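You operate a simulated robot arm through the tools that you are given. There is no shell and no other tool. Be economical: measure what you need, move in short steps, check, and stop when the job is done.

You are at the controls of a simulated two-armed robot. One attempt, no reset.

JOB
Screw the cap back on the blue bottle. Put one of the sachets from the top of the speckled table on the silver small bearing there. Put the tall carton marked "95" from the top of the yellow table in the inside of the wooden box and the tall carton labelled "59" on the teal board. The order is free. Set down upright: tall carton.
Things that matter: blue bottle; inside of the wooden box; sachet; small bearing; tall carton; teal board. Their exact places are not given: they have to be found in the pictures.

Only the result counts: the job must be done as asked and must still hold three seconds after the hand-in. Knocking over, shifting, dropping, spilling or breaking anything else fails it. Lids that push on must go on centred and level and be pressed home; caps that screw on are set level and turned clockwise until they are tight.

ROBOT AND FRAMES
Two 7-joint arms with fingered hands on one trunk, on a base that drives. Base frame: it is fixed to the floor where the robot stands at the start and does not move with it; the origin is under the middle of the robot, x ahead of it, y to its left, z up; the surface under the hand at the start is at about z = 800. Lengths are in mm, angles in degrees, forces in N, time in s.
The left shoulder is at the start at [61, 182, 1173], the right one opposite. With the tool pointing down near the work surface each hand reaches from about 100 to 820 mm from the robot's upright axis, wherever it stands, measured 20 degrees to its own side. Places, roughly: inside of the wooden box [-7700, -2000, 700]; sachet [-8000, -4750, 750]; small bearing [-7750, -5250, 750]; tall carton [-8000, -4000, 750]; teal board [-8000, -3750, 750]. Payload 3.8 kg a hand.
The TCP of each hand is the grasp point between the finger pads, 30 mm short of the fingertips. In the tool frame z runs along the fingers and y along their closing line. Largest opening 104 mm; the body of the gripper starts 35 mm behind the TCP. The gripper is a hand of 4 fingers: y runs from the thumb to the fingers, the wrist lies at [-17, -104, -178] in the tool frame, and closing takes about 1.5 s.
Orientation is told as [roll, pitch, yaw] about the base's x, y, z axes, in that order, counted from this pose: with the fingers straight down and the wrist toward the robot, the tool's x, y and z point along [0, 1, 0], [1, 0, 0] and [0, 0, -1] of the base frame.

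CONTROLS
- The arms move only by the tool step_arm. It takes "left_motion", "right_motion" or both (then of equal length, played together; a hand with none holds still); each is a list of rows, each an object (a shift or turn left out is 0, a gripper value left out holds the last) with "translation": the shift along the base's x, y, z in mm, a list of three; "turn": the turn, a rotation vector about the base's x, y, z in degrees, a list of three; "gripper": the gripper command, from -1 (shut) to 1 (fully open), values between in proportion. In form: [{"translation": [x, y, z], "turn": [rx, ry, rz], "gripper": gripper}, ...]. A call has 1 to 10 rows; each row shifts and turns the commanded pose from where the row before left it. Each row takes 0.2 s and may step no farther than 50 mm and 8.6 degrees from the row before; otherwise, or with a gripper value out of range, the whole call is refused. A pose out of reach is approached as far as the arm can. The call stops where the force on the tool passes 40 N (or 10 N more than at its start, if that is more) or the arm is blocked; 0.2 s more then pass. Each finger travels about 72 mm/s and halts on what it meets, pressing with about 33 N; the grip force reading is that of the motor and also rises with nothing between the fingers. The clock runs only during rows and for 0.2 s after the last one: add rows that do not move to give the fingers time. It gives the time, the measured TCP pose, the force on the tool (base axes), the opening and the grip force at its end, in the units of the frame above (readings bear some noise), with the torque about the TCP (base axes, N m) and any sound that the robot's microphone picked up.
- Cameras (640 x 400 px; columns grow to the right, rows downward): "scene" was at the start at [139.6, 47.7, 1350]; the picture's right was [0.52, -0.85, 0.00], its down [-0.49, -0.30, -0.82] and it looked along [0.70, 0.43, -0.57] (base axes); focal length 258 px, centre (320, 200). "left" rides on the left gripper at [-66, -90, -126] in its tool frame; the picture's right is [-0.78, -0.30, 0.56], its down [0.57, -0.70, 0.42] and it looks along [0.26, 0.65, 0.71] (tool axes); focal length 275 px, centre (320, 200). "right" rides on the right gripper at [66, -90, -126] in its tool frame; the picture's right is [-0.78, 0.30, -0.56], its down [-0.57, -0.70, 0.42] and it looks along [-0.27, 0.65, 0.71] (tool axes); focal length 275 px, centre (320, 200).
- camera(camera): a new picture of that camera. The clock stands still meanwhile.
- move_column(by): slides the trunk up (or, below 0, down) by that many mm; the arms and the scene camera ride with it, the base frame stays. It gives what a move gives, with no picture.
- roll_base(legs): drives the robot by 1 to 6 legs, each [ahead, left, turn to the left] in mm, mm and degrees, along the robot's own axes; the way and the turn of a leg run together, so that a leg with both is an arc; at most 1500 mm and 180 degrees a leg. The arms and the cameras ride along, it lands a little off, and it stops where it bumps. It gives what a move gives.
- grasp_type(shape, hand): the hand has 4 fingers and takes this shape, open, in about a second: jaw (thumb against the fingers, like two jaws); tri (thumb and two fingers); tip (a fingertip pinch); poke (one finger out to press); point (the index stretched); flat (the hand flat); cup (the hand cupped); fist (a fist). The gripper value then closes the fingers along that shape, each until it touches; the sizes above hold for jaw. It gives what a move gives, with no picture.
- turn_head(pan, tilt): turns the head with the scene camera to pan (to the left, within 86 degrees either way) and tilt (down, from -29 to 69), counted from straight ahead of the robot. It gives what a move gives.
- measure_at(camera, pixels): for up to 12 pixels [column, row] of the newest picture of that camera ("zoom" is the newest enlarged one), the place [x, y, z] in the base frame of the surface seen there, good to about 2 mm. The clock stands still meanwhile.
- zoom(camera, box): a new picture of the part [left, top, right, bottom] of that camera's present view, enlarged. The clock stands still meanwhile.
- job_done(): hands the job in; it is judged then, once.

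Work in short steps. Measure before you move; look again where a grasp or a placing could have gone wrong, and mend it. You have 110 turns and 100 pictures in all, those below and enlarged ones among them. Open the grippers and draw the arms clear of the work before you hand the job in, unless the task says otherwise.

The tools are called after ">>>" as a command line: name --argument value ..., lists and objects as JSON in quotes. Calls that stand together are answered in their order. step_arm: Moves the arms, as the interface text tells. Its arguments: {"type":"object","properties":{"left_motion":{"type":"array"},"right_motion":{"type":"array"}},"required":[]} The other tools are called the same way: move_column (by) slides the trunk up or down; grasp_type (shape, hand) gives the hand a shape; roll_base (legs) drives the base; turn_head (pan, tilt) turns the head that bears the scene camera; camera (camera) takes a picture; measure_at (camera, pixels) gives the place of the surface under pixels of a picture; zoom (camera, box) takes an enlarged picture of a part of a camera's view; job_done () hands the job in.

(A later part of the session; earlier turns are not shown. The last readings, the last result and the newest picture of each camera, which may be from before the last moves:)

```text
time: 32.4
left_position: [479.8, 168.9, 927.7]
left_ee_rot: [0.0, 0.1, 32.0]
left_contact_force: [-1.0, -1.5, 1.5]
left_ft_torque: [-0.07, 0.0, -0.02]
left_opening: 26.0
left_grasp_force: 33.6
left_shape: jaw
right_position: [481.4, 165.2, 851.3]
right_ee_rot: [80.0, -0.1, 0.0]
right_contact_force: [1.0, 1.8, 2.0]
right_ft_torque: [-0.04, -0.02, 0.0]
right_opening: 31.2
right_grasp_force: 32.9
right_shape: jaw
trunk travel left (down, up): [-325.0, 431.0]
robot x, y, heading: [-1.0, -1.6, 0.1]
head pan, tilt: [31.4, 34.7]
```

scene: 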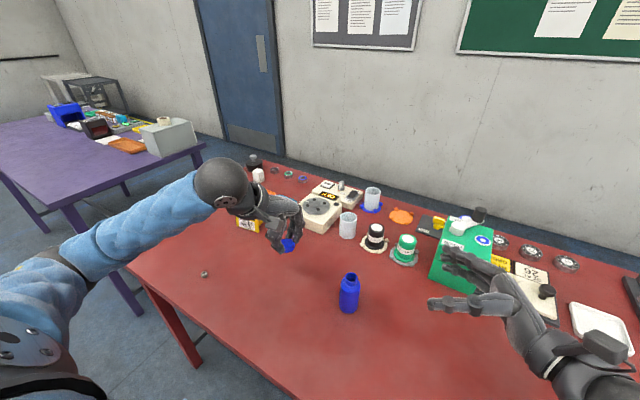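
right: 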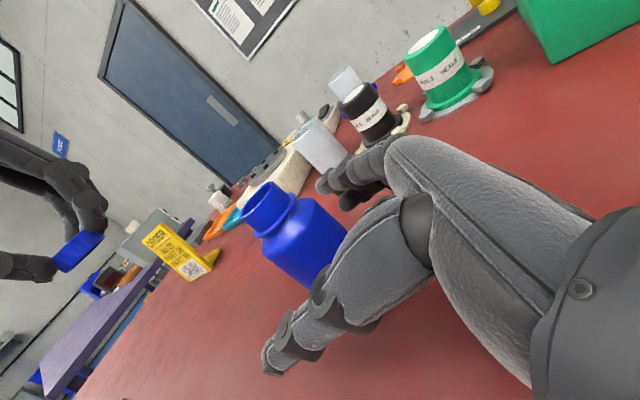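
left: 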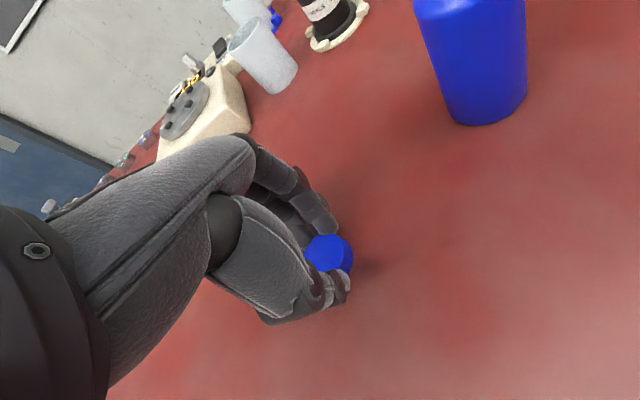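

The cap is gripped at yaw +32. I make the second full clockwise stroke and watch the torque.

>>> step_arm --left_motion '[{"translation": [-0.61, 0.2, -0.15], "turn": [0, 0, -8]}, {"translation": [-0.58, 0.27, -0.15], "turn": [0, 0, -8]}, {"translation": [-0.53, 0.36, -0.15], "turn": [0, 0, -8]}, {"translation": [-0.48, 0.43, -0.15], "turn": [0, 0, -8]}, {"translation": [-0.41, 0.49, -0.15], "turn": [0, 0, -8]}, {"translation": [-0.34, 0.54, -0.15], "turn": [0, 0, -8]}, {"translation": [-0.27, 0.59, -0.15], "turn": [0, 0, -8]}, {"translation": [-0.17, 0.61, -0.15], "turn": [0, 0, -8]}, {"translation": [-0.09, 0.64, -0.15], "turn": [0, 0, -8]}, {"translation": [-0.01, 0.64, -0.15], "turn": [0, 0, -8]}]'

>>> step_arm --left_motion '[{"translation": [0.09, 0.64, -0.1], "turn": [0, 0, -8]}, {"translation": [0.18, 0.61, -0.1], "turn": [0, 0, -8]}, {"translation": [0.26, 0.59, -0.1], "turn": [0, 0, -8]}, {"translation": [0.34, 0.54, -0.1], "turn": [0, 0, -8]}]'

>>> zoom --camera "scene" --box '[333, 262, 373, 287]'

>>> measure_at --camera "zoom" --pixels '[[300, 160], [260, 190], [400, 210], [330, 270], [280, 260], [320, 210], [370, 240], [320, 380]]'

```text
time: 34.6
left_position: [475.8, 174.0, 925.9]
left_ee_rot: [0.0, -0.3, -48.2]
left_contact_force: [1.3, -2.1, 10.9]
left_ft_torque: [-0.13, -0.02, 0.02]
left_opening: 26.2
left_grasp_force: 33.0
left_shape: jaw
right_position: [480.1, 164.0, 851.3]
right_ee_rot: [80.1, 0.0, -0.1]
right_contact_force: [-1.8, 3.1, -0.1]
right_ft_torque: [-0.09, -0.1, -0.03]
right_opening: 31.6
right_grasp_force: 33.1
right_shape: jaw
trunk travel left (down, up): [-325.0, 431.0]
robot x, y, heading: [0.0, 1.7, 0.1]
head pan, tilt: [31.4, 34.7]
```

```text
time: 35.6
left_position: [477.2, 174.5, 927.3]
left_ee_rot: [0.2, -0.1, -80.2]
left_contact_force: [2.4, -2.0, 10.3]
left_ft_torque: [-0.12, -0.03, 0.2]
left_opening: 26.5
left_grasp_force: 33.1
left_shape: jaw
right_position: [479.5, 164.2, 852.4]
right_ee_rot: [80.0, 0.0, 0.1]
right_contact_force: [-3.0, 4.3, -0.1]
right_ft_torque: [-0.1, -0.17, -0.19]
right_opening: 31.2
right_grasp_force: 33.2
right_shape: jaw
trunk travel left (down, up): [-325.0, 431.0]
robot x, y, heading: [2.3, -3.1, -0.2]
head pan, tilt: [31.4, 34.7]
```

```text
16.00 times, centred on (353, 274) of scene
```

zoom: 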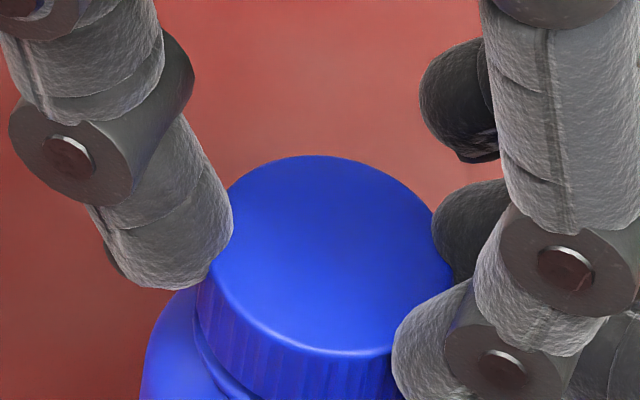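

```text
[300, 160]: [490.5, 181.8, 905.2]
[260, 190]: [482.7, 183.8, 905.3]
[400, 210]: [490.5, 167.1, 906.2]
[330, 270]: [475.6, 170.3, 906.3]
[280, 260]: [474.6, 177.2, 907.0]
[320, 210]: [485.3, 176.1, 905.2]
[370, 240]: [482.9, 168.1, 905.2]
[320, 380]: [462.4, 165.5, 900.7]
```

The cap's top is down to about 905.5 and the torque has begun to rise to 0.2. I regrip once more and turn until it is tight.

>>> step_arm --left_motion '[{"gripper": -0.1}, {"gripper": 0.2}, {"gripper": 0.2}, {"gripper": 0.2}, {"translation": [-0.34, -0.54, 0], "turn": [0, 0, 8]}, {"translation": [-0.26, -0.59, 0], "turn": [0, 0, 8]}, {"translation": [-0.18, -0.61, 0], "turn": [0, 0, 8]}, {"translation": [-0.09, -0.64, 0], "turn": [0, 0, 8]}, {"translation": [0.01, -0.64, 0], "turn": [0, 0, 8]}, {"translation": [0.09, -0.64, 0], "turn": [0, 0, 8]}]'

>>> step_arm --left_motion '[{"translation": [0.17, -0.61, 0], "turn": [0, 0, 8]}, {"translation": [0.27, -0.59, 0], "turn": [0, 0, 8]}, {"translation": [0.34, -0.54, 0], "turn": [0, 0, 8]}, {"translation": [0.41, -0.49, 0], "turn": [0, 0, 8]}, {"translation": [0.48, -0.43, 0], "turn": [0, 0, 8]}, {"translation": [0.53, -0.36, 0], "turn": [0, 0, 8]}, {"translation": [0.58, -0.27, 0], "turn": [0, 0, 8]}, {"translation": [0.61, -0.2, 0], "turn": [0, 0, 8]}]'

>>> step_arm --left_motion '[{"gripper": 0}, {"gripper": -0.3}, {"gripper": -1}, {"gripper": -1}, {"gripper": -1}, {"gripper": -1}]'

>>> step_arm --left_motion '[{"translation": [-0.61, 0.2, -0.1], "turn": [0, 0, -8]}, {"translation": [-0.58, 0.27, -0.1], "turn": [0, 0, -8]}, {"translation": [-0.53, 0.36, -0.1], "turn": [0, 0, -8]}, {"translation": [-0.48, 0.43, -0.1], "turn": [0, 0, -8]}, {"translation": [-0.41, 0.49, -0.1], "turn": [0, 0, -8]}, {"translation": [-0.34, 0.54, -0.1], "turn": [0, 0, -8]}]'

```text
time: 37.8
left_position: [475.6, 172.9, 926.6]
left_ee_rot: [0.0, 0.0, -31.9]
left_contact_force: [0.9, -0.3, -0.1]
left_ft_torque: [-0.03, 0.01, 0.02]
left_opening: 61.8
left_grasp_force: 0.0
left_shape: jaw
right_position: [480.0, 164.5, 852.2]
right_ee_rot: [79.9, 0.0, 0.1]
right_contact_force: [1.0, -0.7, 1.7]
right_ft_torque: [-0.02, -0.05, 0.03]
right_opening: 31.7
right_grasp_force: 32.8
right_shape: jaw
trunk travel left (down, up): [-325.0, 431.0]
robot x, y, heading: [-0.4, 1.2, 0.1]
head pan, tilt: [31.4, 34.7]
```

```text
time: 39.6
left_position: [478.6, 168.9, 927.1]
left_ee_rot: [0.1, 0.0, 32.1]
left_contact_force: [-0.7, 0.1, 0.6]
left_ft_torque: [0.01, -0.03, 0.01]
left_opening: 61.9
left_grasp_force: 0.0
left_shape: jaw
right_position: [480.8, 162.9, 850.8]
right_ee_rot: [80.0, 0.0, -0.1]
right_contact_force: [-0.2, 0.2, 2.5]
right_ft_torque: [0.01, -0.02, 0.0]
right_opening: 31.1
right_grasp_force: 32.9
right_shape: jaw
trunk travel left (down, up): [-325.0, 431.0]
robot x, y, heading: [2.1, 1.4, 0.2]
head pan, tilt: [31.4, 34.7]
```

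```text
time: 41.0
left_position: [480.6, 166.8, 925.0]
left_ee_rot: [-0.1, 0.0, 32.0]
left_contact_force: [-1.9, -1.0, 0.7]
left_ft_torque: [-0.04, 0.07, 0.02]
left_opening: 27.0
left_grasp_force: 32.9
left_shape: jaw
right_position: [480.5, 163.7, 852.6]
right_ee_rot: [80.1, 0.1, 0.0]
right_contact_force: [1.7, 1.9, 1.5]
right_ft_torque: [-0.06, 0.04, 0.02]
right_opening: 31.5
right_grasp_force: 33.3
right_shape: jaw
trunk travel left (down, up): [-325.0, 431.0]
robot x, y, heading: [1.5, -2.0, 0.2]
head pan, tilt: [31.4, 34.7]
```

```text
time: 42.4
left_position: [477.5, 169.0, 926.3]
left_ee_rot: [-0.1, -0.3, -16.2]
left_contact_force: [3.4, -4.4, 7.4]
left_ft_torque: [-0.25, -0.24, 0.35]
left_opening: 26.8
left_grasp_force: 32.9
left_shape: jaw
right_position: [479.7, 164.4, 850.9]
right_ee_rot: [80.0, 0.1, 0.1]
right_contact_force: [-3.1, 6.2, -3.1]
right_ft_torque: [0.03, -0.05, -0.32]
right_opening: 29.6
right_grasp_force: 33.0
right_shape: jaw
trunk travel left (down, up): [-325.0, 431.0]
robot x, y, heading: [4.0, -0.5, -0.0]
head pan, tilt: [31.4, 34.7]
```

The torque has risen to 0.35 N·m, which suggests the cap is tightening. I turn a little further and look.

>>> step_arm --left_motion '[{"translation": [-0.27, 0.59, -0.05], "turn": [0, 0, -8]}, {"translation": [-0.17, 0.61, -0.05], "turn": [0, 0, -8]}, {"translation": [-0.09, 0.64, 0], "turn": [0, 0, -8]}]'

>>> zoom --camera "scene" --box '[313, 247, 393, 297]'

>>> zoom --camera "right" --box '[200, 120, 360, 220]'

```text
time: 43.2
left_position: [477.1, 172.9, 927.0]
left_ee_rot: [0.0, -0.1, -40.0]
left_contact_force: [6.7, -4.1, 13.2]
left_ft_torque: [-0.37, -0.34, 0.2]
left_opening: 24.8
left_grasp_force: 33.2
left_shape: jaw
right_position: [481.4, 163.2, 848.8]
right_ee_rot: [79.7, 0.2, 0.0]
right_contact_force: [-7.6, 3.0, -11.9]
right_ft_torque: [-0.07, -0.22, -0.18]
right_opening: 24.8
right_grasp_force: 33.0
right_shape: jaw
trunk travel left (down, up): [-325.0, 431.0]
robot x, y, heading: [-1.4, -0.8, 0.1]
head pan, tilt: [31.4, 34.7]
```

```text
8.00 times, centred on (353, 272) of scene
```

zoom: 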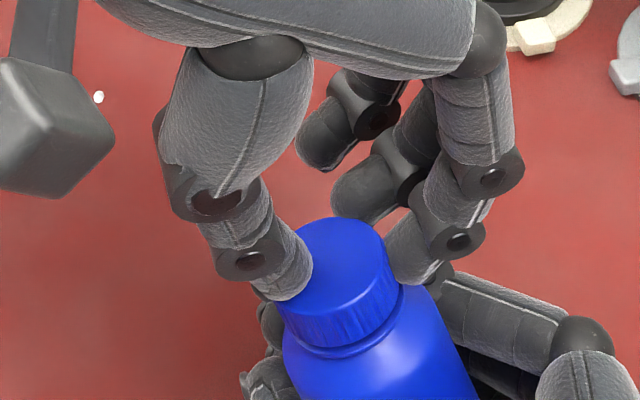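

```text
4.00 times, centred on (280, 170) of right
```

zoom: 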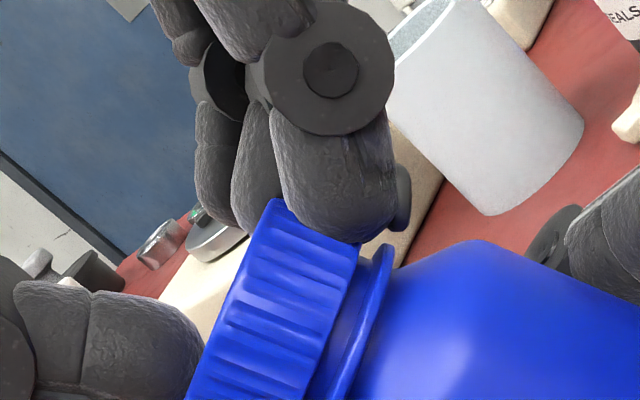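

The bottle has tipped in the grips. I take whole pictures to see how it stands before moving anything.

>>> zoom --camera "scene" --box '[289, 232, 417, 312]'

>>> camera --camera "right"

>>> camera --camera "left"

```text
5.00 times, centred on (353, 272) of scene
```

zoom: 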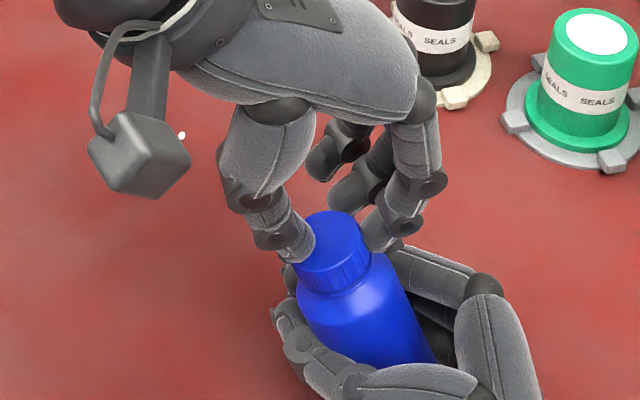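

```text
64 pictures are left
```

right: 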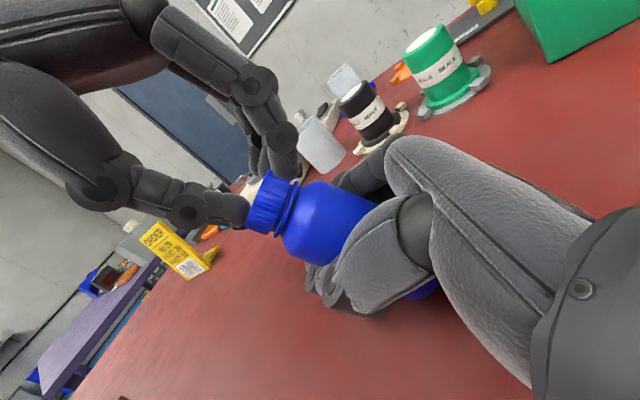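

```text
63 pictures are left
```

left: 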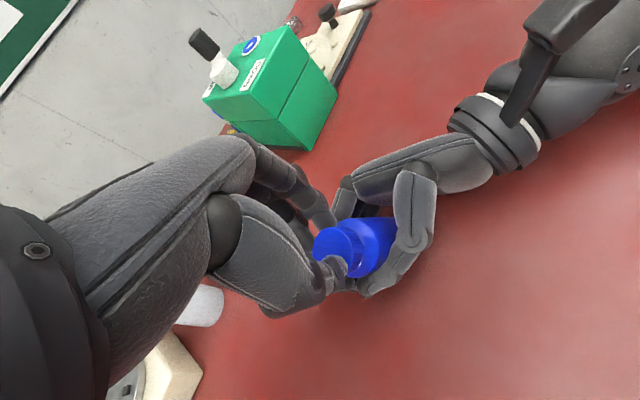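

The bottle now leans with its top toward +y, held by both hands. The left hand has a firm grip on the cap, so I open the right hand slowly and let the left hold the bottle.

>>> step_arm --right_motion '[{"gripper": -0.6}, {"gripper": -0.4}, {"gripper": -0.2}, {"gripper": 0}, {"gripper": 0.3}, {"gripper": 0.6}, {"gripper": 1}, {"gripper": 1}]'

>>> zoom --camera "scene" --box '[289, 232, 417, 312]'

>>> camera --camera "right"

```text
time: 45.0
left_position: [475.5, 173.2, 925.5]
left_ee_rot: [0.1, 0.0, -40.0]
left_contact_force: [1.1, 0.3, 5.3]
left_ft_torque: [-0.18, -0.16, 0.02]
left_opening: 23.1
left_grasp_force: 33.2
left_shape: jaw
right_position: [480.6, 165.3, 851.4]
right_ee_rot: [79.9, 0.0, 0.0]
right_contact_force: [0.1, 0.3, 0.3]
right_ft_torque: [0.01, 0.04, -0.02]
right_opening: 103.8
right_grasp_force: 0.0
right_shape: jaw
trunk travel left (down, up): [-325.0, 431.0]
robot x, y, heading: [1.9, 1.6, 0.1]
head pan, tilt: [31.4, 34.7]
```

```text
5.00 times, centred on (353, 272) of scene
```

zoom: 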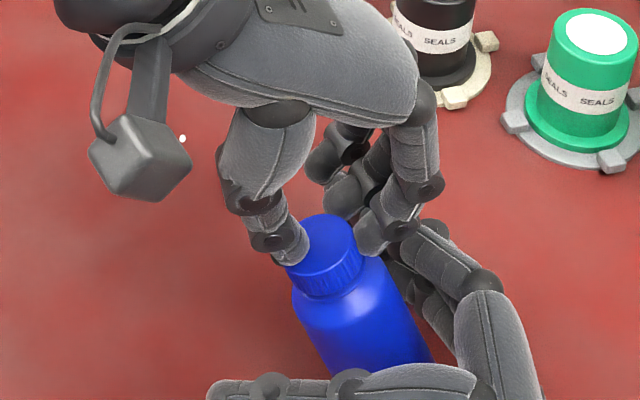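

```text
61 pictures are left
```

right: 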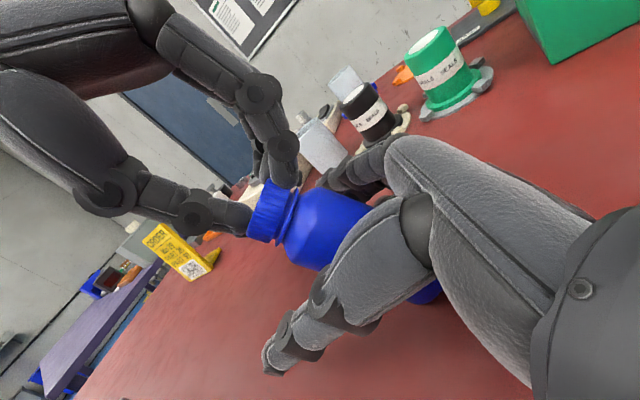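

The right hand is open and the bottle is held by its cap. I draw the right hand straight back (−y) and look at the bottle again.

>>> step_arm --right_motion '[{"translation": [0, -25, 0]}, {"translation": [0, -40, 0]}, {"translation": [0, -40, 0]}, {"translation": [0, -40, 0]}, {}]'

>>> zoom --camera "scene" --box '[313, 247, 409, 307]'

>>> camera --camera "right"

```text
time: 46.2
left_position: [476.0, 171.8, 924.1]
left_ee_rot: [0.0, 0.0, -39.9]
left_contact_force: [1.0, 0.1, 3.0]
left_ft_torque: [-0.17, -0.15, 0.02]
left_opening: 23.2
left_grasp_force: 32.8
left_shape: jaw
right_position: [479.2, 20.5, 850.6]
right_ee_rot: [80.0, 0.0, 0.1]
right_contact_force: [-0.8, -0.1, 0.4]
right_ft_torque: [-0.02, 0.0, -0.02]
right_opening: 103.5
right_grasp_force: 0.0
right_shape: jaw
trunk travel left (down, up): [-325.0, 431.0]
robot x, y, heading: [-2.9, 2.3, -0.2]
head pan, tilt: [31.4, 34.7]
```

```text
6.67 times, centred on (361, 277) of scene
```

zoom: 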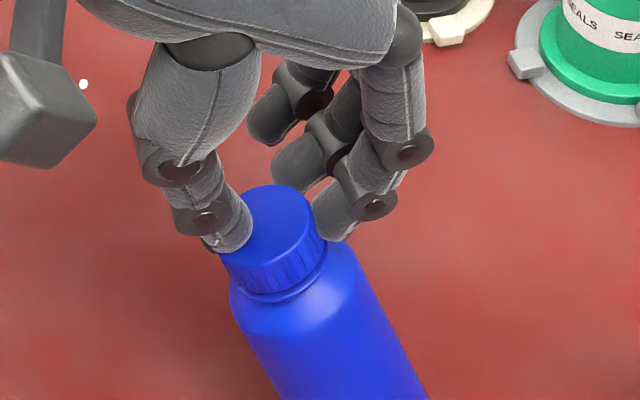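

```text
59 pictures are left
```

right: 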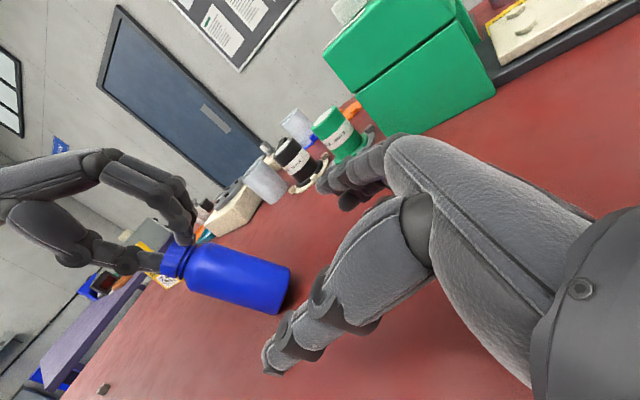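

I measure the cap's top and the body to find the tilt.

>>> measure_at --camera "zoom" --pixels '[[275, 195], [290, 235], [250, 245], [300, 210], [265, 225], [300, 330], [340, 380], [320, 300], [380, 390]]'

>>> measure_at --camera "right" --pixels '[[200, 260], [230, 272], [260, 285], [282, 300], [285, 275], [265, 308], [200, 280], [210, 250]]'

```text
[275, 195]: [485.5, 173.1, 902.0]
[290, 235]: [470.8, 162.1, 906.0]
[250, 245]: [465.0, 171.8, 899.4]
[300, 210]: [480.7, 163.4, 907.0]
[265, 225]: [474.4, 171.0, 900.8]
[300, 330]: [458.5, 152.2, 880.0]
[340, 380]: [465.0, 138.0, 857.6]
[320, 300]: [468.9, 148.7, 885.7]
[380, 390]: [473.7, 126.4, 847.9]
```

```text
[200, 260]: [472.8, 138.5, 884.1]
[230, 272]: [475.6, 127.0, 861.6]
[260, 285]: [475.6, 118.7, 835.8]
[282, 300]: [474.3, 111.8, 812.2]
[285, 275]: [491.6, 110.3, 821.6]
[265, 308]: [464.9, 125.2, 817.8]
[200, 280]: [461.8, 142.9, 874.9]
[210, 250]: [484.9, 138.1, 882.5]
```

The bottle leans about 20° about x. I raise it a little, turn the left hand +20° about x to stand it upright, and then check.

>>> step_arm --left_motion '[{"translation": [0, 0, 8]}, {"translation": [0, 0, 8]}, {"turn": [7, 0, 0]}, {"turn": [7, 0, 0]}, {"turn": [6, 0, 0]}, {}]'

>>> camera --camera "right"

>>> zoom --camera "scene" --box '[297, 240, 409, 310]'

```text
time: 47.6
left_position: [476.2, 172.6, 940.0]
left_ee_rot: [15.5, 12.6, -38.2]
left_contact_force: [0.4, 0.4, -0.6]
left_ft_torque: [-0.01, -0.02, 0.01]
left_opening: 22.2
left_grasp_force: 33.6
left_shape: jaw
right_position: [479.2, 20.4, 850.5]
right_ee_rot: [79.9, 0.1, 0.0]
right_contact_force: [-0.4, 1.0, -0.1]
right_ft_torque: [0.01, 0.01, 0.02]
right_opening: 103.7
right_grasp_force: 0.0
right_shape: jaw
trunk travel left (down, up): [-325.0, 431.0]
robot x, y, heading: [-1.1, -0.5, 0.1]
head pan, tilt: [31.4, 34.7]
```

```text
58 pictures are left
```

right: 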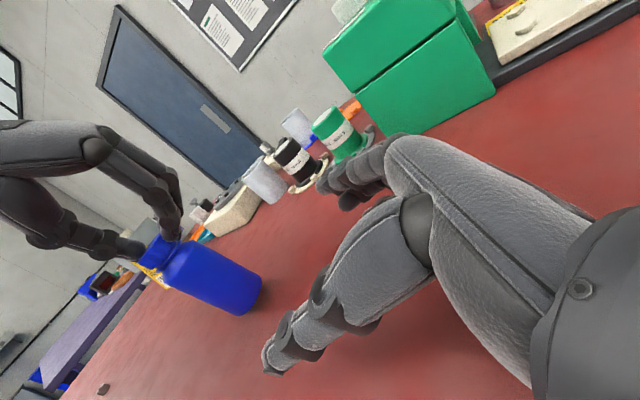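

```text
5.71 times, centred on (353, 275) of scene
```

zoom: 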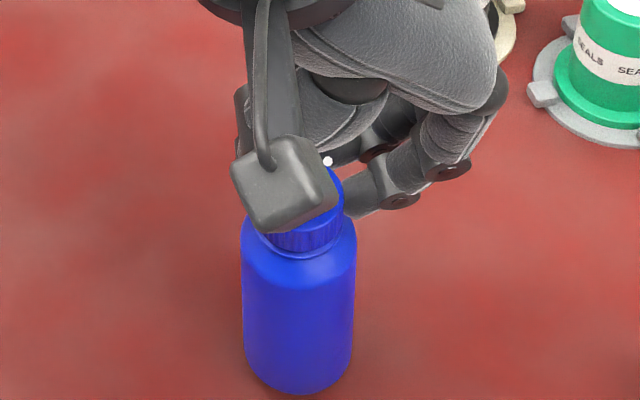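

The bottle hangs from its cap and looks nearly upright. I check the axis.

>>> measure_at --camera "zoom" --pixels '[[298, 290], [298, 330], [298, 370], [260, 290], [260, 360], [340, 290], [340, 360]]'

>>> measure_at --camera "right" --pixels '[[190, 262], [210, 275], [230, 290], [245, 302], [205, 290], [225, 300]]'

```text
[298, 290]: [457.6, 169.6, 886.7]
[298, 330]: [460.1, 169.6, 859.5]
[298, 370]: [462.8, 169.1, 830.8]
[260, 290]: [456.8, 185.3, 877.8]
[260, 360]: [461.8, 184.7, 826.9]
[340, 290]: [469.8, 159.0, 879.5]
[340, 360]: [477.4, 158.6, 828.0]
```

```text
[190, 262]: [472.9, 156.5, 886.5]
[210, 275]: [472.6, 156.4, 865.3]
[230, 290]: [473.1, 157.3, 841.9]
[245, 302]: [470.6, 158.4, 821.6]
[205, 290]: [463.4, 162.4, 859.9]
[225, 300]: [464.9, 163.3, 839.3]
```

The bottle leans 5° toward −x and is upright in y. I correct with +5° about y and lower it until it touches.

>>> step_arm --left_motion '[{"turn": [0, 5, 0]}, {"translation": [0, 0, -4]}, {"translation": [0, 0, -4]}, {"translation": [0, 0, -2]}, {"translation": [0, 0, -2]}, {"translation": [0, 0, -1]}, {}]'

>>> zoom --camera "scene" --box '[297, 240, 409, 310]'

>>> measure_at --camera "zoom" --pixels '[[298, 290], [298, 330], [298, 370], [260, 290], [260, 360], [340, 300], [340, 360], [298, 390], [298, 400]]'

```text
time: 49.2
left_position: [474.7, 172.3, 928.4]
left_ee_rot: [12.4, 16.6, -39.1]
left_contact_force: [-0.4, -0.4, 0.0]
left_ft_torque: [-0.01, 0.0, 0.0]
left_opening: 22.5
left_grasp_force: 32.3
left_shape: jaw
right_position: [479.9, 20.9, 851.2]
right_ee_rot: [80.0, 0.0, 0.0]
right_contact_force: [-0.1, 0.0, 0.2]
right_ft_torque: [-0.01, 0.0, 0.02]
right_opening: 103.5
right_grasp_force: 0.1
right_shape: jaw
trunk travel left (down, up): [-325.0, 431.0]
robot x, y, heading: [2.1, 0.4, -0.2]
head pan, tilt: [31.4, 34.7]
```

```text
5.71 times, centred on (353, 275) of scene
```

zoom: 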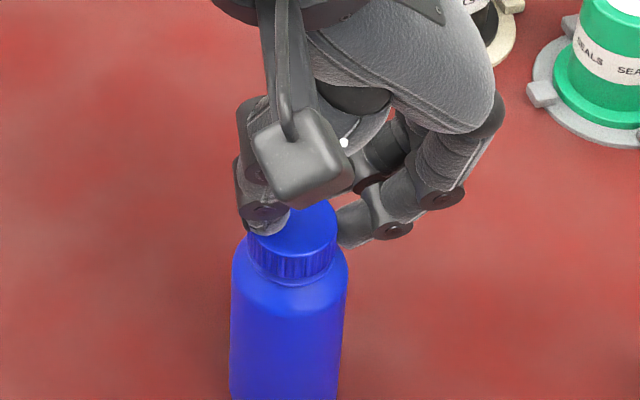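

```text
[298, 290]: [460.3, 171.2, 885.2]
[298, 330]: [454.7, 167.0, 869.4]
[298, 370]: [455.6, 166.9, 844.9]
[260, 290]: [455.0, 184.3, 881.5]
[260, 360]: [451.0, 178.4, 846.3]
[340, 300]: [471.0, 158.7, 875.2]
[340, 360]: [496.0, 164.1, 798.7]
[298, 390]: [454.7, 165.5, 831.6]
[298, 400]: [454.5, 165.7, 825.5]
```

The bottle is now upright within about 1–2° and not yet touching. I keep lowering gently.

>>> step_arm --left_motion '[{"translation": [0, 0, -2]}, {"translation": [0, 0, -2]}, {}]'

>>> camera --camera "right"

>>> measure_at --camera "right" --pixels '[[190, 270], [205, 282], [220, 295], [235, 308], [240, 315], [245, 320]]'

```text
time: 50.0
left_position: [475.6, 171.9, 927.1]
left_ee_rot: [12.5, 16.3, -39.0]
left_contact_force: [0.4, -0.6, 23.3]
left_ft_torque: [0.38, 0.21, 0.08]
left_opening: 22.9
left_grasp_force: 33.3
left_shape: jaw
right_position: [479.3, 20.0, 851.6]
right_ee_rot: [80.0, -0.1, 0.0]
right_contact_force: [0.3, -0.5, -0.9]
right_ft_torque: [-0.02, 0.03, 0.02]
right_opening: 103.6
right_grasp_force: 0.0
right_shape: jaw
trunk travel left (down, up): [-325.0, 431.0]
robot x, y, heading: [1.3, -0.5, -0.1]
head pan, tilt: [31.4, 34.7]
```

```text
55 pictures are left
```

right: 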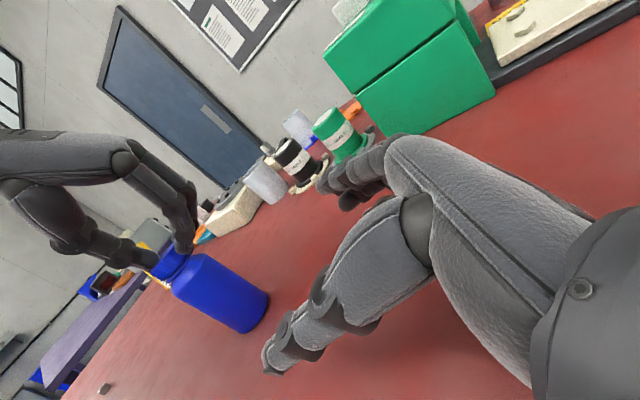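

```text
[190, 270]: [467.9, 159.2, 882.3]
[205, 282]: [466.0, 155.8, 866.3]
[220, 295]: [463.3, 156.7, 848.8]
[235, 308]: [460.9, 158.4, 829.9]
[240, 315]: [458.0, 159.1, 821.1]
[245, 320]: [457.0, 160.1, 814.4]
```

The bottle touches the table at 23 N. I ease off by 1.5 mm and open the left hand gently.

>>> step_arm --left_motion '[{"translation": [0, 0, 1]}, {"gripper": -0.7}, {"gripper": -0.5}, {"gripper": -0.3}, {"gripper": -0.1}, {"gripper": 0.1}, {"gripper": 0.3}, {}]'

>>> zoom --camera "scene" --box '[297, 240, 409, 310]'

>>> camera --camera "right"

```text
time: 51.8
left_position: [475.1, 173.6, 924.5]
left_ee_rot: [12.2, 16.7, -39.1]
left_contact_force: [-0.8, 0.9, 0.5]
left_ft_torque: [-0.01, 0.0, -0.01]
left_opening: 67.2
left_grasp_force: 0.1
left_shape: jaw
right_position: [480.2, 20.1, 852.2]
right_ee_rot: [80.0, 0.0, 0.0]
right_contact_force: [0.1, 0.4, -0.4]
right_ft_torque: [0.01, -0.05, 0.0]
right_opening: 103.3
right_grasp_force: 0.1
right_shape: jaw
trunk travel left (down, up): [-325.0, 431.0]
robot x, y, heading: [2.6, -2.5, 0.1]
head pan, tilt: [31.4, 34.7]
```

```text
5.71 times, centred on (353, 275) of scene
```

zoom: 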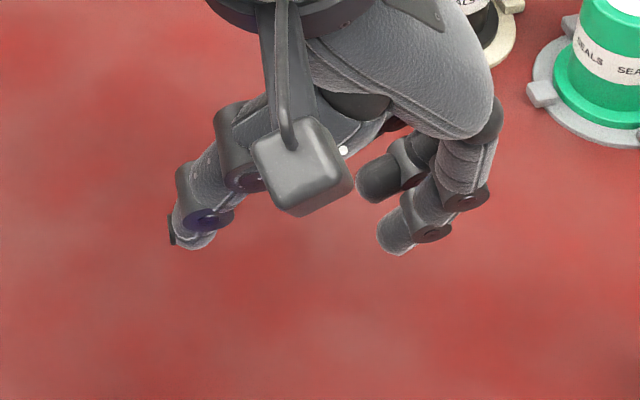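

```text
53 pictures are left
```

right: 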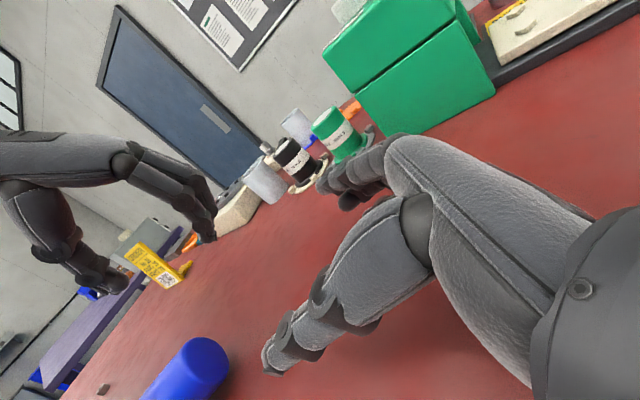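

The bottle has fallen on its side, still on the table and with its cap on. I look over the whole scene.

>>> camera --camera "scene"

>>> camera --camera "left"

```text
52 pictures are left
```

scene: 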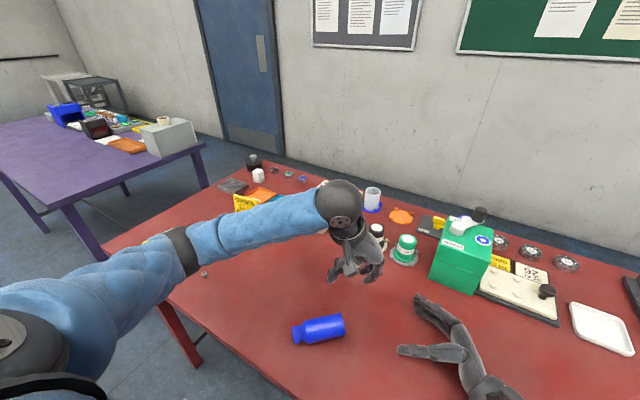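

```text
51 pictures are left
```

left: 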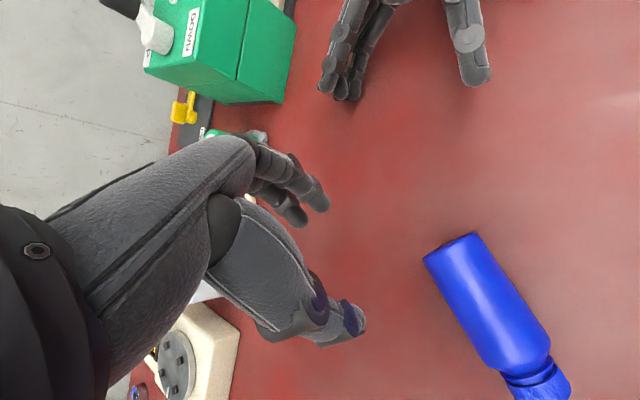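

I measure the lying bottle along its axis.

>>> zoom --camera "scene" --box '[280, 300, 360, 350]'

>>> measure_at --camera "zoom" --pixels '[[120, 270], [150, 262], [200, 225], [300, 190], [400, 165], [480, 150], [300, 250], [300, 300], [400, 220], [120, 330], [180, 190], [505, 190]]'

```text
8.00 times, centred on (320, 325) of scene
```

zoom: 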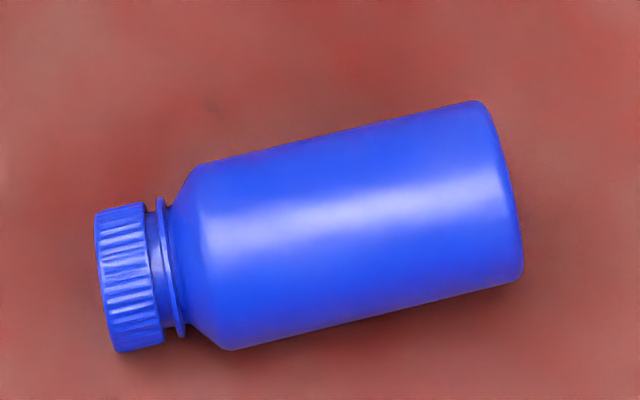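

```text
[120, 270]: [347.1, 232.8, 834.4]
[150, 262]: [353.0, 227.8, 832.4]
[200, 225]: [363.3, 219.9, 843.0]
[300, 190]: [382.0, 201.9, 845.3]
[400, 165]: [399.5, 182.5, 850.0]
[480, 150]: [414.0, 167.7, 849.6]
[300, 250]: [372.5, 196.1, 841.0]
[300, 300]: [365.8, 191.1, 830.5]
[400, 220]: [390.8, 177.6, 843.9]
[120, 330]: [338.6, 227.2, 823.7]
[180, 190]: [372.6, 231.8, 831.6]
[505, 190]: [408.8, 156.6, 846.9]
```

The bottle lies with its cap toward (−0.7,0.7), its axis at about z 824 and its mid-body near (383,199). I clear the left hand up and to the left while the right hand rises and unrolls so it can grasp from above.

>>> step_arm --left_motion '[{"translation": [0, 0, 45]}, {"translation": [0, 0, 45], "turn": [0, -5, 0]}, {"translation": [0, 40, 30], "turn": [-7, 0, 0]}, {"translation": [0, 45, 0], "turn": [-7, 0, 0]}, {"translation": [0, 45, 0], "turn": [-6, 0, 0]}, {"translation": [0, 45, 0], "turn": [0, 0, 8], "gripper": 1}, {"translation": [0, 40, 0], "turn": [0, 0, 8]}, {"translation": [0, 30, 0], "turn": [0, 0, 8]}, {"turn": [0, 0, 8]}, {"turn": [0, 0, 8]}]' --right_motion '[{"translation": [0, -10, 40], "turn": [-8, 0, 0]}, {"translation": [-5, -10, 40], "turn": [-8, 0, 0]}, {"translation": [-10, 0, 30], "turn": [-8, 0, 0]}, {"translation": [-10, 0, 20], "turn": [-8, 0, 0]}, {"translation": [-10, 10, 10], "turn": [-8, 0, 0]}, {"translation": [-10, 10, 0], "turn": [-8, 0, 0]}, {"translation": [-10, 10, 0], "turn": [-8, 0, 0]}, {"translation": [-10, 10, 0], "turn": [-8, 0, 0]}, {"translation": [-10, 20, 0], "turn": [-8, 0, 0]}, {"translation": [-10, 20, 0], "turn": [-8, 0, 0]}]'

>>> step_arm --right_motion '[{"translation": [-5, 30, -10], "turn": [0, 0, 8]}, {"translation": [-5, 30, -10], "turn": [0, 0, 8]}, {"translation": [0, 30, -10], "turn": [0, 0, 8]}, {"translation": [0, 25, -10], "turn": [0, 0, 7]}, {"translation": [0, 9, -10], "turn": [0, 0, 7]}, {"translation": [0, 0, -10], "turn": [0, 0, 7]}, {}]'

>>> camera --camera "right"

>>> camera --camera "scene"

```text
time: 54.0
left_position: [476.2, 417.8, 1045.4]
left_ee_rot: [-0.2, 0.0, 0.3]
left_contact_force: [-0.4, 0.4, 0.0]
left_ft_torque: [-0.02, 0.01, 0.01]
left_opening: 103.6
left_grasp_force: 0.1
left_shape: jaw
right_position: [395.8, 77.3, 991.7]
right_ee_rot: [-0.2, 0.0, -0.2]
right_contact_force: [-1.0, 1.2, -0.2]
right_ft_torque: [0.0, 0.0, 0.02]
right_opening: 103.6
right_grasp_force: 0.0
right_shape: jaw
trunk travel left (down, up): [-325.0, 431.0]
robot x, y, heading: [-2.7, 0.1, 0.1]
head pan, tilt: [31.4, 34.7]
```

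```text
time: 55.6
left_position: [476.5, 416.8, 1045.6]
left_ee_rot: [0.0, 0.0, 0.0]
left_contact_force: [1.5, -0.3, -0.6]
left_ft_torque: [0.02, -0.01, -0.04]
left_opening: 103.4
left_grasp_force: 0.1
left_shape: jaw
right_position: [387.3, 201.1, 932.1]
right_ee_rot: [0.0, 0.1, 45.1]
right_contact_force: [0.0, -0.3, 0.1]
right_ft_torque: [0.02, 0.04, -0.01]
right_opening: 103.6
right_grasp_force: 0.0
right_shape: jaw
trunk travel left (down, up): [-325.0, 431.0]
robot x, y, heading: [0.7, -1.9, -0.1]
head pan, tilt: [31.4, 34.7]
```

```text
49 pictures are left
```

right: 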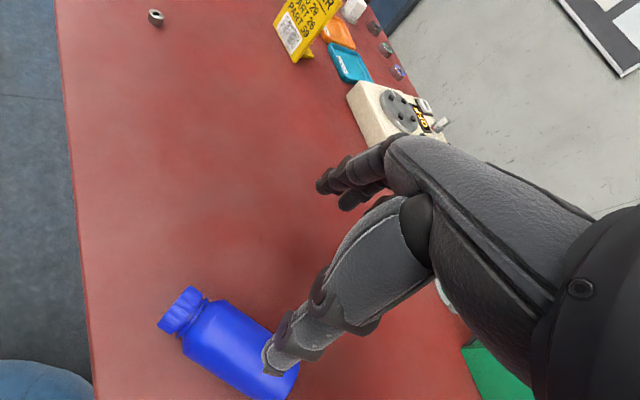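

```text
48 pictures are left
```

scene: 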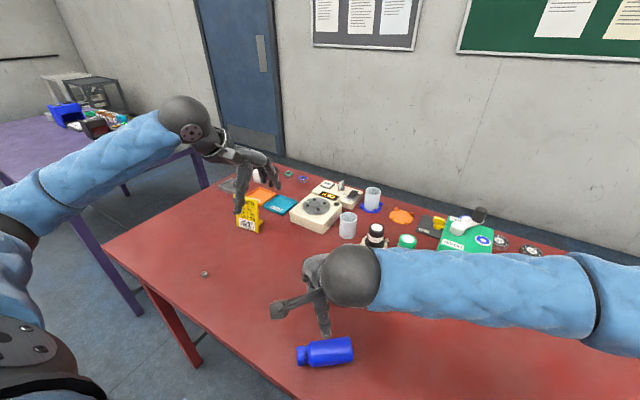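

The bottle has rolled a little nearer. I measure where it is now.

>>> zoom --camera "scene" --box '[285, 327, 365, 377]'

>>> measure_at --camera "zoom" --pixels '[[110, 230], [200, 180], [300, 150], [400, 125], [500, 120], [300, 200], [400, 190], [540, 180], [550, 130], [160, 380]]'

>>> measure_at --camera "scene" --pixels '[[270, 375], [285, 390], [240, 350], [310, 398], [320, 380]]'

```text
8.00 times, centred on (325, 352) of scene
```

zoom: 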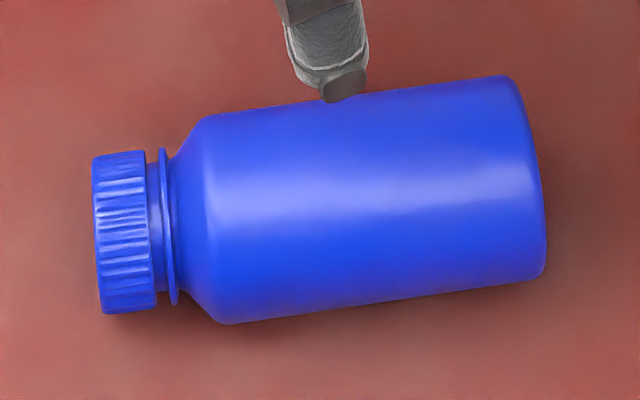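

```text
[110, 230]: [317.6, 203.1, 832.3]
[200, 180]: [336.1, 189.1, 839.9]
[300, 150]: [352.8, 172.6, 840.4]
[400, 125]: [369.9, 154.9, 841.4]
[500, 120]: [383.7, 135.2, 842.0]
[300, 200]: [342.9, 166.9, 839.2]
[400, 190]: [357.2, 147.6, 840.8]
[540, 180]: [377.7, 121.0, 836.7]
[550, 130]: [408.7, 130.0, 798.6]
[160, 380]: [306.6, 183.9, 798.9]
```

```text
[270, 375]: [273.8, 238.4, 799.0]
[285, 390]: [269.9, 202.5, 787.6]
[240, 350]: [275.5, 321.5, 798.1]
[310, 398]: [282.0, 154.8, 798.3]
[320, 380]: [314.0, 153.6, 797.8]
```

The bottle may still be rolling slowly toward −x. I move the right hand directly above it and measure again at once.

>>> step_arm --right_motion '[{"translation": [-18, -19, -10], "turn": [0, 0, -4]}, {"translation": [-18, -18, -10]}]'

>>> zoom --camera "scene" --box '[285, 327, 365, 377]'

>>> measure_at --camera "zoom" --pixels '[[110, 230], [200, 180], [300, 150], [400, 125], [500, 120], [300, 200], [400, 190], [540, 180], [550, 130], [160, 380]]'

```text
time: 56.2
left_position: [476.6, 416.2, 1046.4]
left_ee_rot: [0.1, 0.0, -0.1]
left_contact_force: [-0.9, 0.3, -0.8]
left_ft_torque: [0.0, 0.04, -0.01]
left_opening: 103.6
left_grasp_force: 0.0
left_shape: jaw
right_position: [349.6, 161.9, 911.8]
right_ee_rot: [0.0, 0.1, 40.9]
right_contact_force: [0.2, -0.8, -0.2]
right_ft_torque: [0.01, -0.02, 0.01]
right_opening: 103.5
right_grasp_force: 0.0
right_shape: jaw
trunk travel left (down, up): [-325.0, 431.0]
robot x, y, heading: [1.1, 0.5, 0.1]
head pan, tilt: [31.4, 34.7]
```

```text
8.00 times, centred on (325, 352) of scene
```

zoom: 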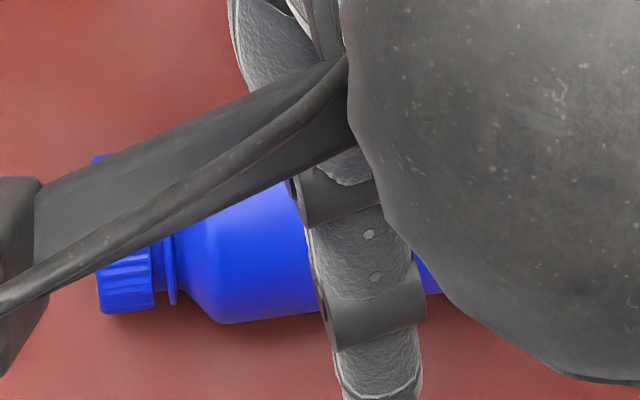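

```text
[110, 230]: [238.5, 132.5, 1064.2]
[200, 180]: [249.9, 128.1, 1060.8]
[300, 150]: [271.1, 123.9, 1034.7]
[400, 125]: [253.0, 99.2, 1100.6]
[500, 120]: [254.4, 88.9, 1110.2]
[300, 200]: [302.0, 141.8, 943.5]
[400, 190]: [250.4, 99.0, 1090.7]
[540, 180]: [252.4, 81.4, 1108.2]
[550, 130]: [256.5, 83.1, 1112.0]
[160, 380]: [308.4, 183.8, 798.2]
```

The bottle has stopped rolling; its cap corner is still at (100,313) in the zoom. I go down around it and close.

>>> step_arm --right_motion '[{"translation": [2, 3, -30]}, {"translation": [0, 0, -30]}, {"translation": [0, 0, -13]}, {"translation": [0, 0, -6]}, {"gripper": 0.4}, {"gripper": 0}, {"gripper": -0.4}, {"gripper": -1}, {"gripper": -1}, {"gripper": -1}]'

>>> camera --camera "right"

```text
time: 58.4
left_position: [476.5, 416.3, 1045.7]
left_ee_rot: [0.0, -0.1, 0.0]
left_contact_force: [-0.5, 1.1, -0.3]
left_ft_torque: [-0.03, 0.02, 0.0]
left_opening: 103.7
left_grasp_force: 0.1
left_shape: jaw
right_position: [352.3, 167.2, 832.7]
right_ee_rot: [0.0, 0.0, 41.1]
right_contact_force: [0.1, -0.5, 0.0]
right_ft_torque: [0.02, -0.02, 0.04]
right_opening: 20.4
right_grasp_force: 33.1
right_shape: jaw
trunk travel left (down, up): [-325.0, 431.0]
robot x, y, heading: [-0.8, 2.4, -0.0]
head pan, tilt: [31.4, 34.7]
```

```text
45 pictures are left
```

right: 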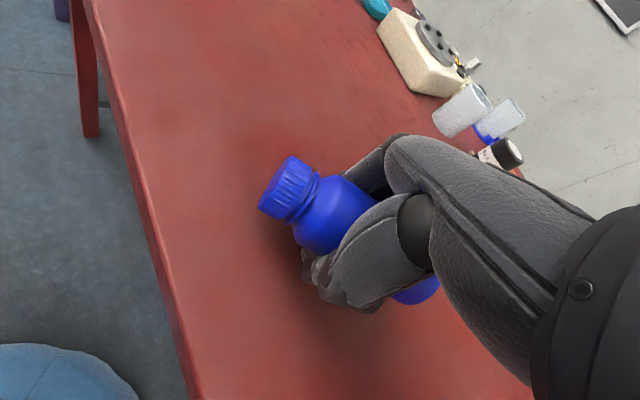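

The bottle is firmly wrapped. I lift it, turn back to yaw 0 while moving over the table, then roll it upright in the air.

>>> step_arm --right_motion '[{"translation": [0, 0, 30]}, {"translation": [5, 0, 40]}, {"translation": [10, 0, 35], "turn": [0, 0, -8]}, {"translation": [20, 0, 5], "turn": [0, 0, -8]}, {"translation": [20, 0, 0], "turn": [0, 0, -8]}, {"translation": [20, 0, 0], "turn": [0, 0, -8]}, {"translation": [20, 0, 0], "turn": [0, 0, -8]}, {"translation": [5, 0, 0], "turn": [0, 0, -1]}, {"turn": [8, 0, 0]}, {"turn": [8, 0, 0]}]'

>>> step_arm --right_motion '[{"translation": [0, -3, 0], "turn": [8, 0, 0]}, {"translation": [0, -3, 0], "turn": [8, 0, 0]}, {"turn": [8, 0, 0]}, {"turn": [8, 0, 0]}, {"turn": [8, 0, 0]}, {"turn": [8, 0, 0]}, {"turn": [8, 0, 0]}, {"turn": [8, 0, 0]}, {}]'

>>> zoom --camera "scene" --box '[270, 230, 462, 350]'

```text
time: 60.6
left_position: [476.2, 416.1, 1046.9]
left_ee_rot: [-0.1, -0.1, -0.1]
left_contact_force: [0.2, 0.8, -0.1]
left_ft_torque: [0.04, -0.01, 0.01]
left_opening: 103.8
left_grasp_force: 0.0
left_shape: jaw
right_position: [452.2, 167.9, 942.7]
right_ee_rot: [16.2, 0.1, 0.0]
right_contact_force: [-0.7, -0.3, -0.2]
right_ft_torque: [0.01, -0.02, -0.01]
right_opening: 20.3
right_grasp_force: 33.2
right_shape: jaw
trunk travel left (down, up): [-325.0, 431.0]
robot x, y, heading: [3.3, 2.5, 0.1]
head pan, tilt: [31.4, 34.7]
```

```text
time: 62.6
left_position: [476.8, 416.6, 1045.9]
left_ee_rot: [0.0, -0.1, 0.0]
left_contact_force: [0.3, 0.5, 0.3]
left_ft_torque: [0.01, 0.0, 0.02]
left_opening: 103.5
left_grasp_force: 0.1
left_shape: jaw
right_position: [455.4, 154.2, 952.5]
right_ee_rot: [78.5, -0.6, 2.9]
right_contact_force: [0.3, -1.0, -0.5]
right_ft_torque: [0.02, -0.01, 0.01]
right_opening: 19.8
right_grasp_force: 33.0
right_shape: jaw
right hand out of reach, approached as far as the arm can: row 5
trunk travel left (down, up): [-325.0, 431.0]
robot x, y, heading: [1.8, -2.3, -0.1]
head pan, tilt: [31.4, 34.7]
```

```text
3.33 times, centred on (366, 290) of scene
```

zoom: 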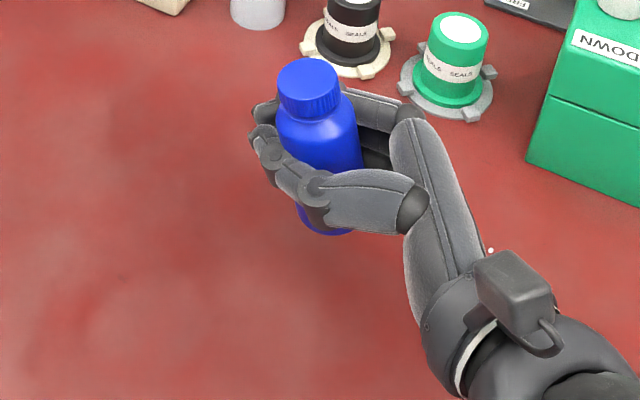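

The wrapped grip is firm, but the arm is near its reach limit here with the roll at 78.5°. I move out and lower, where the pose is easier, and finish the roll.

>>> step_arm --right_motion '[{"translation": [10, -5, -20]}, {"translation": [10, -5, -20]}, {"translation": [5, 0, -10], "turn": [4, 0, 0]}, {"turn": [4, 0, 0]}, {}]'

>>> zoom --camera "scene" --box '[306, 240, 434, 320]'

>>> zoom --camera "right" --box '[160, 120, 400, 270]'

```text
time: 63.8
left_position: [476.2, 417.1, 1045.6]
left_ee_rot: [0.0, 0.0, 0.0]
left_contact_force: [0.6, 0.6, -1.2]
left_ft_torque: [0.02, 0.04, 0.03]
left_opening: 103.7
left_grasp_force: 0.2
left_shape: jaw
right_position: [480.0, 145.3, 902.7]
right_ee_rot: [86.4, -1.0, 2.9]
right_contact_force: [-0.6, -0.3, -0.7]
right_ft_torque: [0.01, -0.03, 0.02]
right_opening: 19.9
right_grasp_force: 32.9
right_shape: jaw
trunk travel left (down, up): [-325.0, 431.0]
robot x, y, heading: [1.7, 0.1, 0.3]
head pan, tilt: [31.4, 34.7]
```

```text
5.00 times, centred on (370, 280) of scene
```

zoom: 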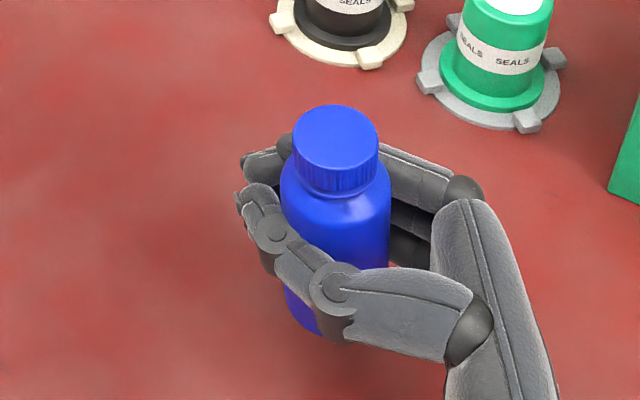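

```text
2.67 times, centred on (280, 195) of right
```

zoom: 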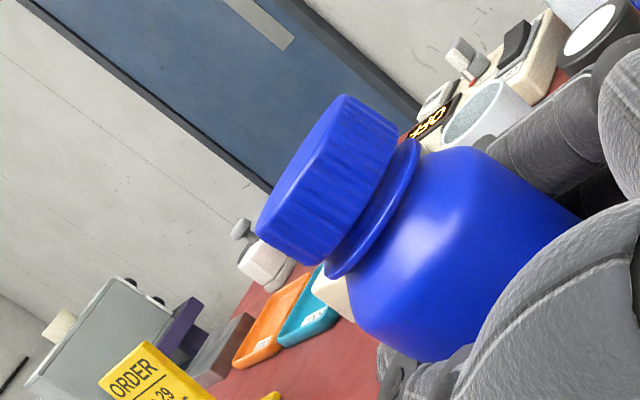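

Now I measure the cap's top for level and centre, and the body for its axis.

>>> measure_at --camera "zoom" --pixels '[[430, 230], [330, 180]]'

>>> zoom --camera "scene" --box '[350, 254, 390, 314]'

>>> measure_at --camera "scene" --pixels '[[373, 262], [366, 266], [380, 267], [373, 272], [367, 270], [379, 272], [373, 267], [367, 284], [375, 285], [381, 284], [371, 289], [366, 300]]'

```text
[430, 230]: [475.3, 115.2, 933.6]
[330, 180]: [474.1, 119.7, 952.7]
```

```text
6.67 times, centred on (370, 284) of scene
```

zoom: 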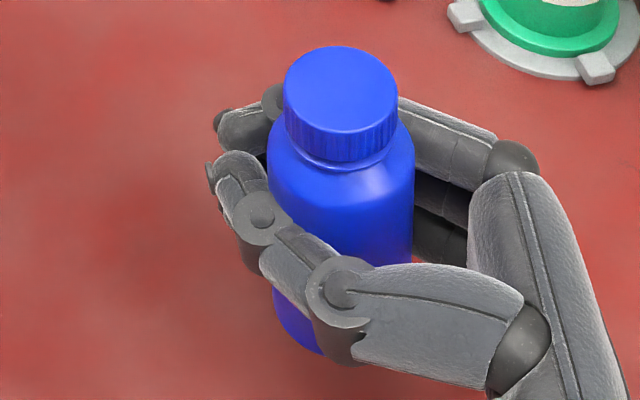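

```text
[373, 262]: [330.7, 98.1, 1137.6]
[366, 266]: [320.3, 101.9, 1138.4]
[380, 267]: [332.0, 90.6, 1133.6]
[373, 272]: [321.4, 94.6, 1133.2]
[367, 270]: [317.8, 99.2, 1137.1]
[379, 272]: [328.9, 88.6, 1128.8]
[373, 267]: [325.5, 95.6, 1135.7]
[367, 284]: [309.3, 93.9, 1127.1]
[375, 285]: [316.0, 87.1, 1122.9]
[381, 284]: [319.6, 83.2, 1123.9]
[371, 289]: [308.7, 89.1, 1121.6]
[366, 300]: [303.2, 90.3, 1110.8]
```

The full scene picture is stale, so I measure on the newest zoom.

>>> measure_at --camera "zoom" --pixels '[[340, 55], [295, 90], [390, 95], [340, 125], [315, 115], [370, 118], [340, 90], [320, 200], [360, 220], [400, 190], [300, 200], [310, 335]]'

```text
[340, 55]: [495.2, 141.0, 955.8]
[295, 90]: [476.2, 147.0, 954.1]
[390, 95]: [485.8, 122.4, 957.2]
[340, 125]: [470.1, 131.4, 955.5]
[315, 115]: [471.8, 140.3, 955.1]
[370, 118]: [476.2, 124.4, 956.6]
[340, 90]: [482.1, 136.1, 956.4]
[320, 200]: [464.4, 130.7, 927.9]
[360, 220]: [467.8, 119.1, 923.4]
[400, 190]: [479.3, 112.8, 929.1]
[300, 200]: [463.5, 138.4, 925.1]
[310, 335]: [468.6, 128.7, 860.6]
```

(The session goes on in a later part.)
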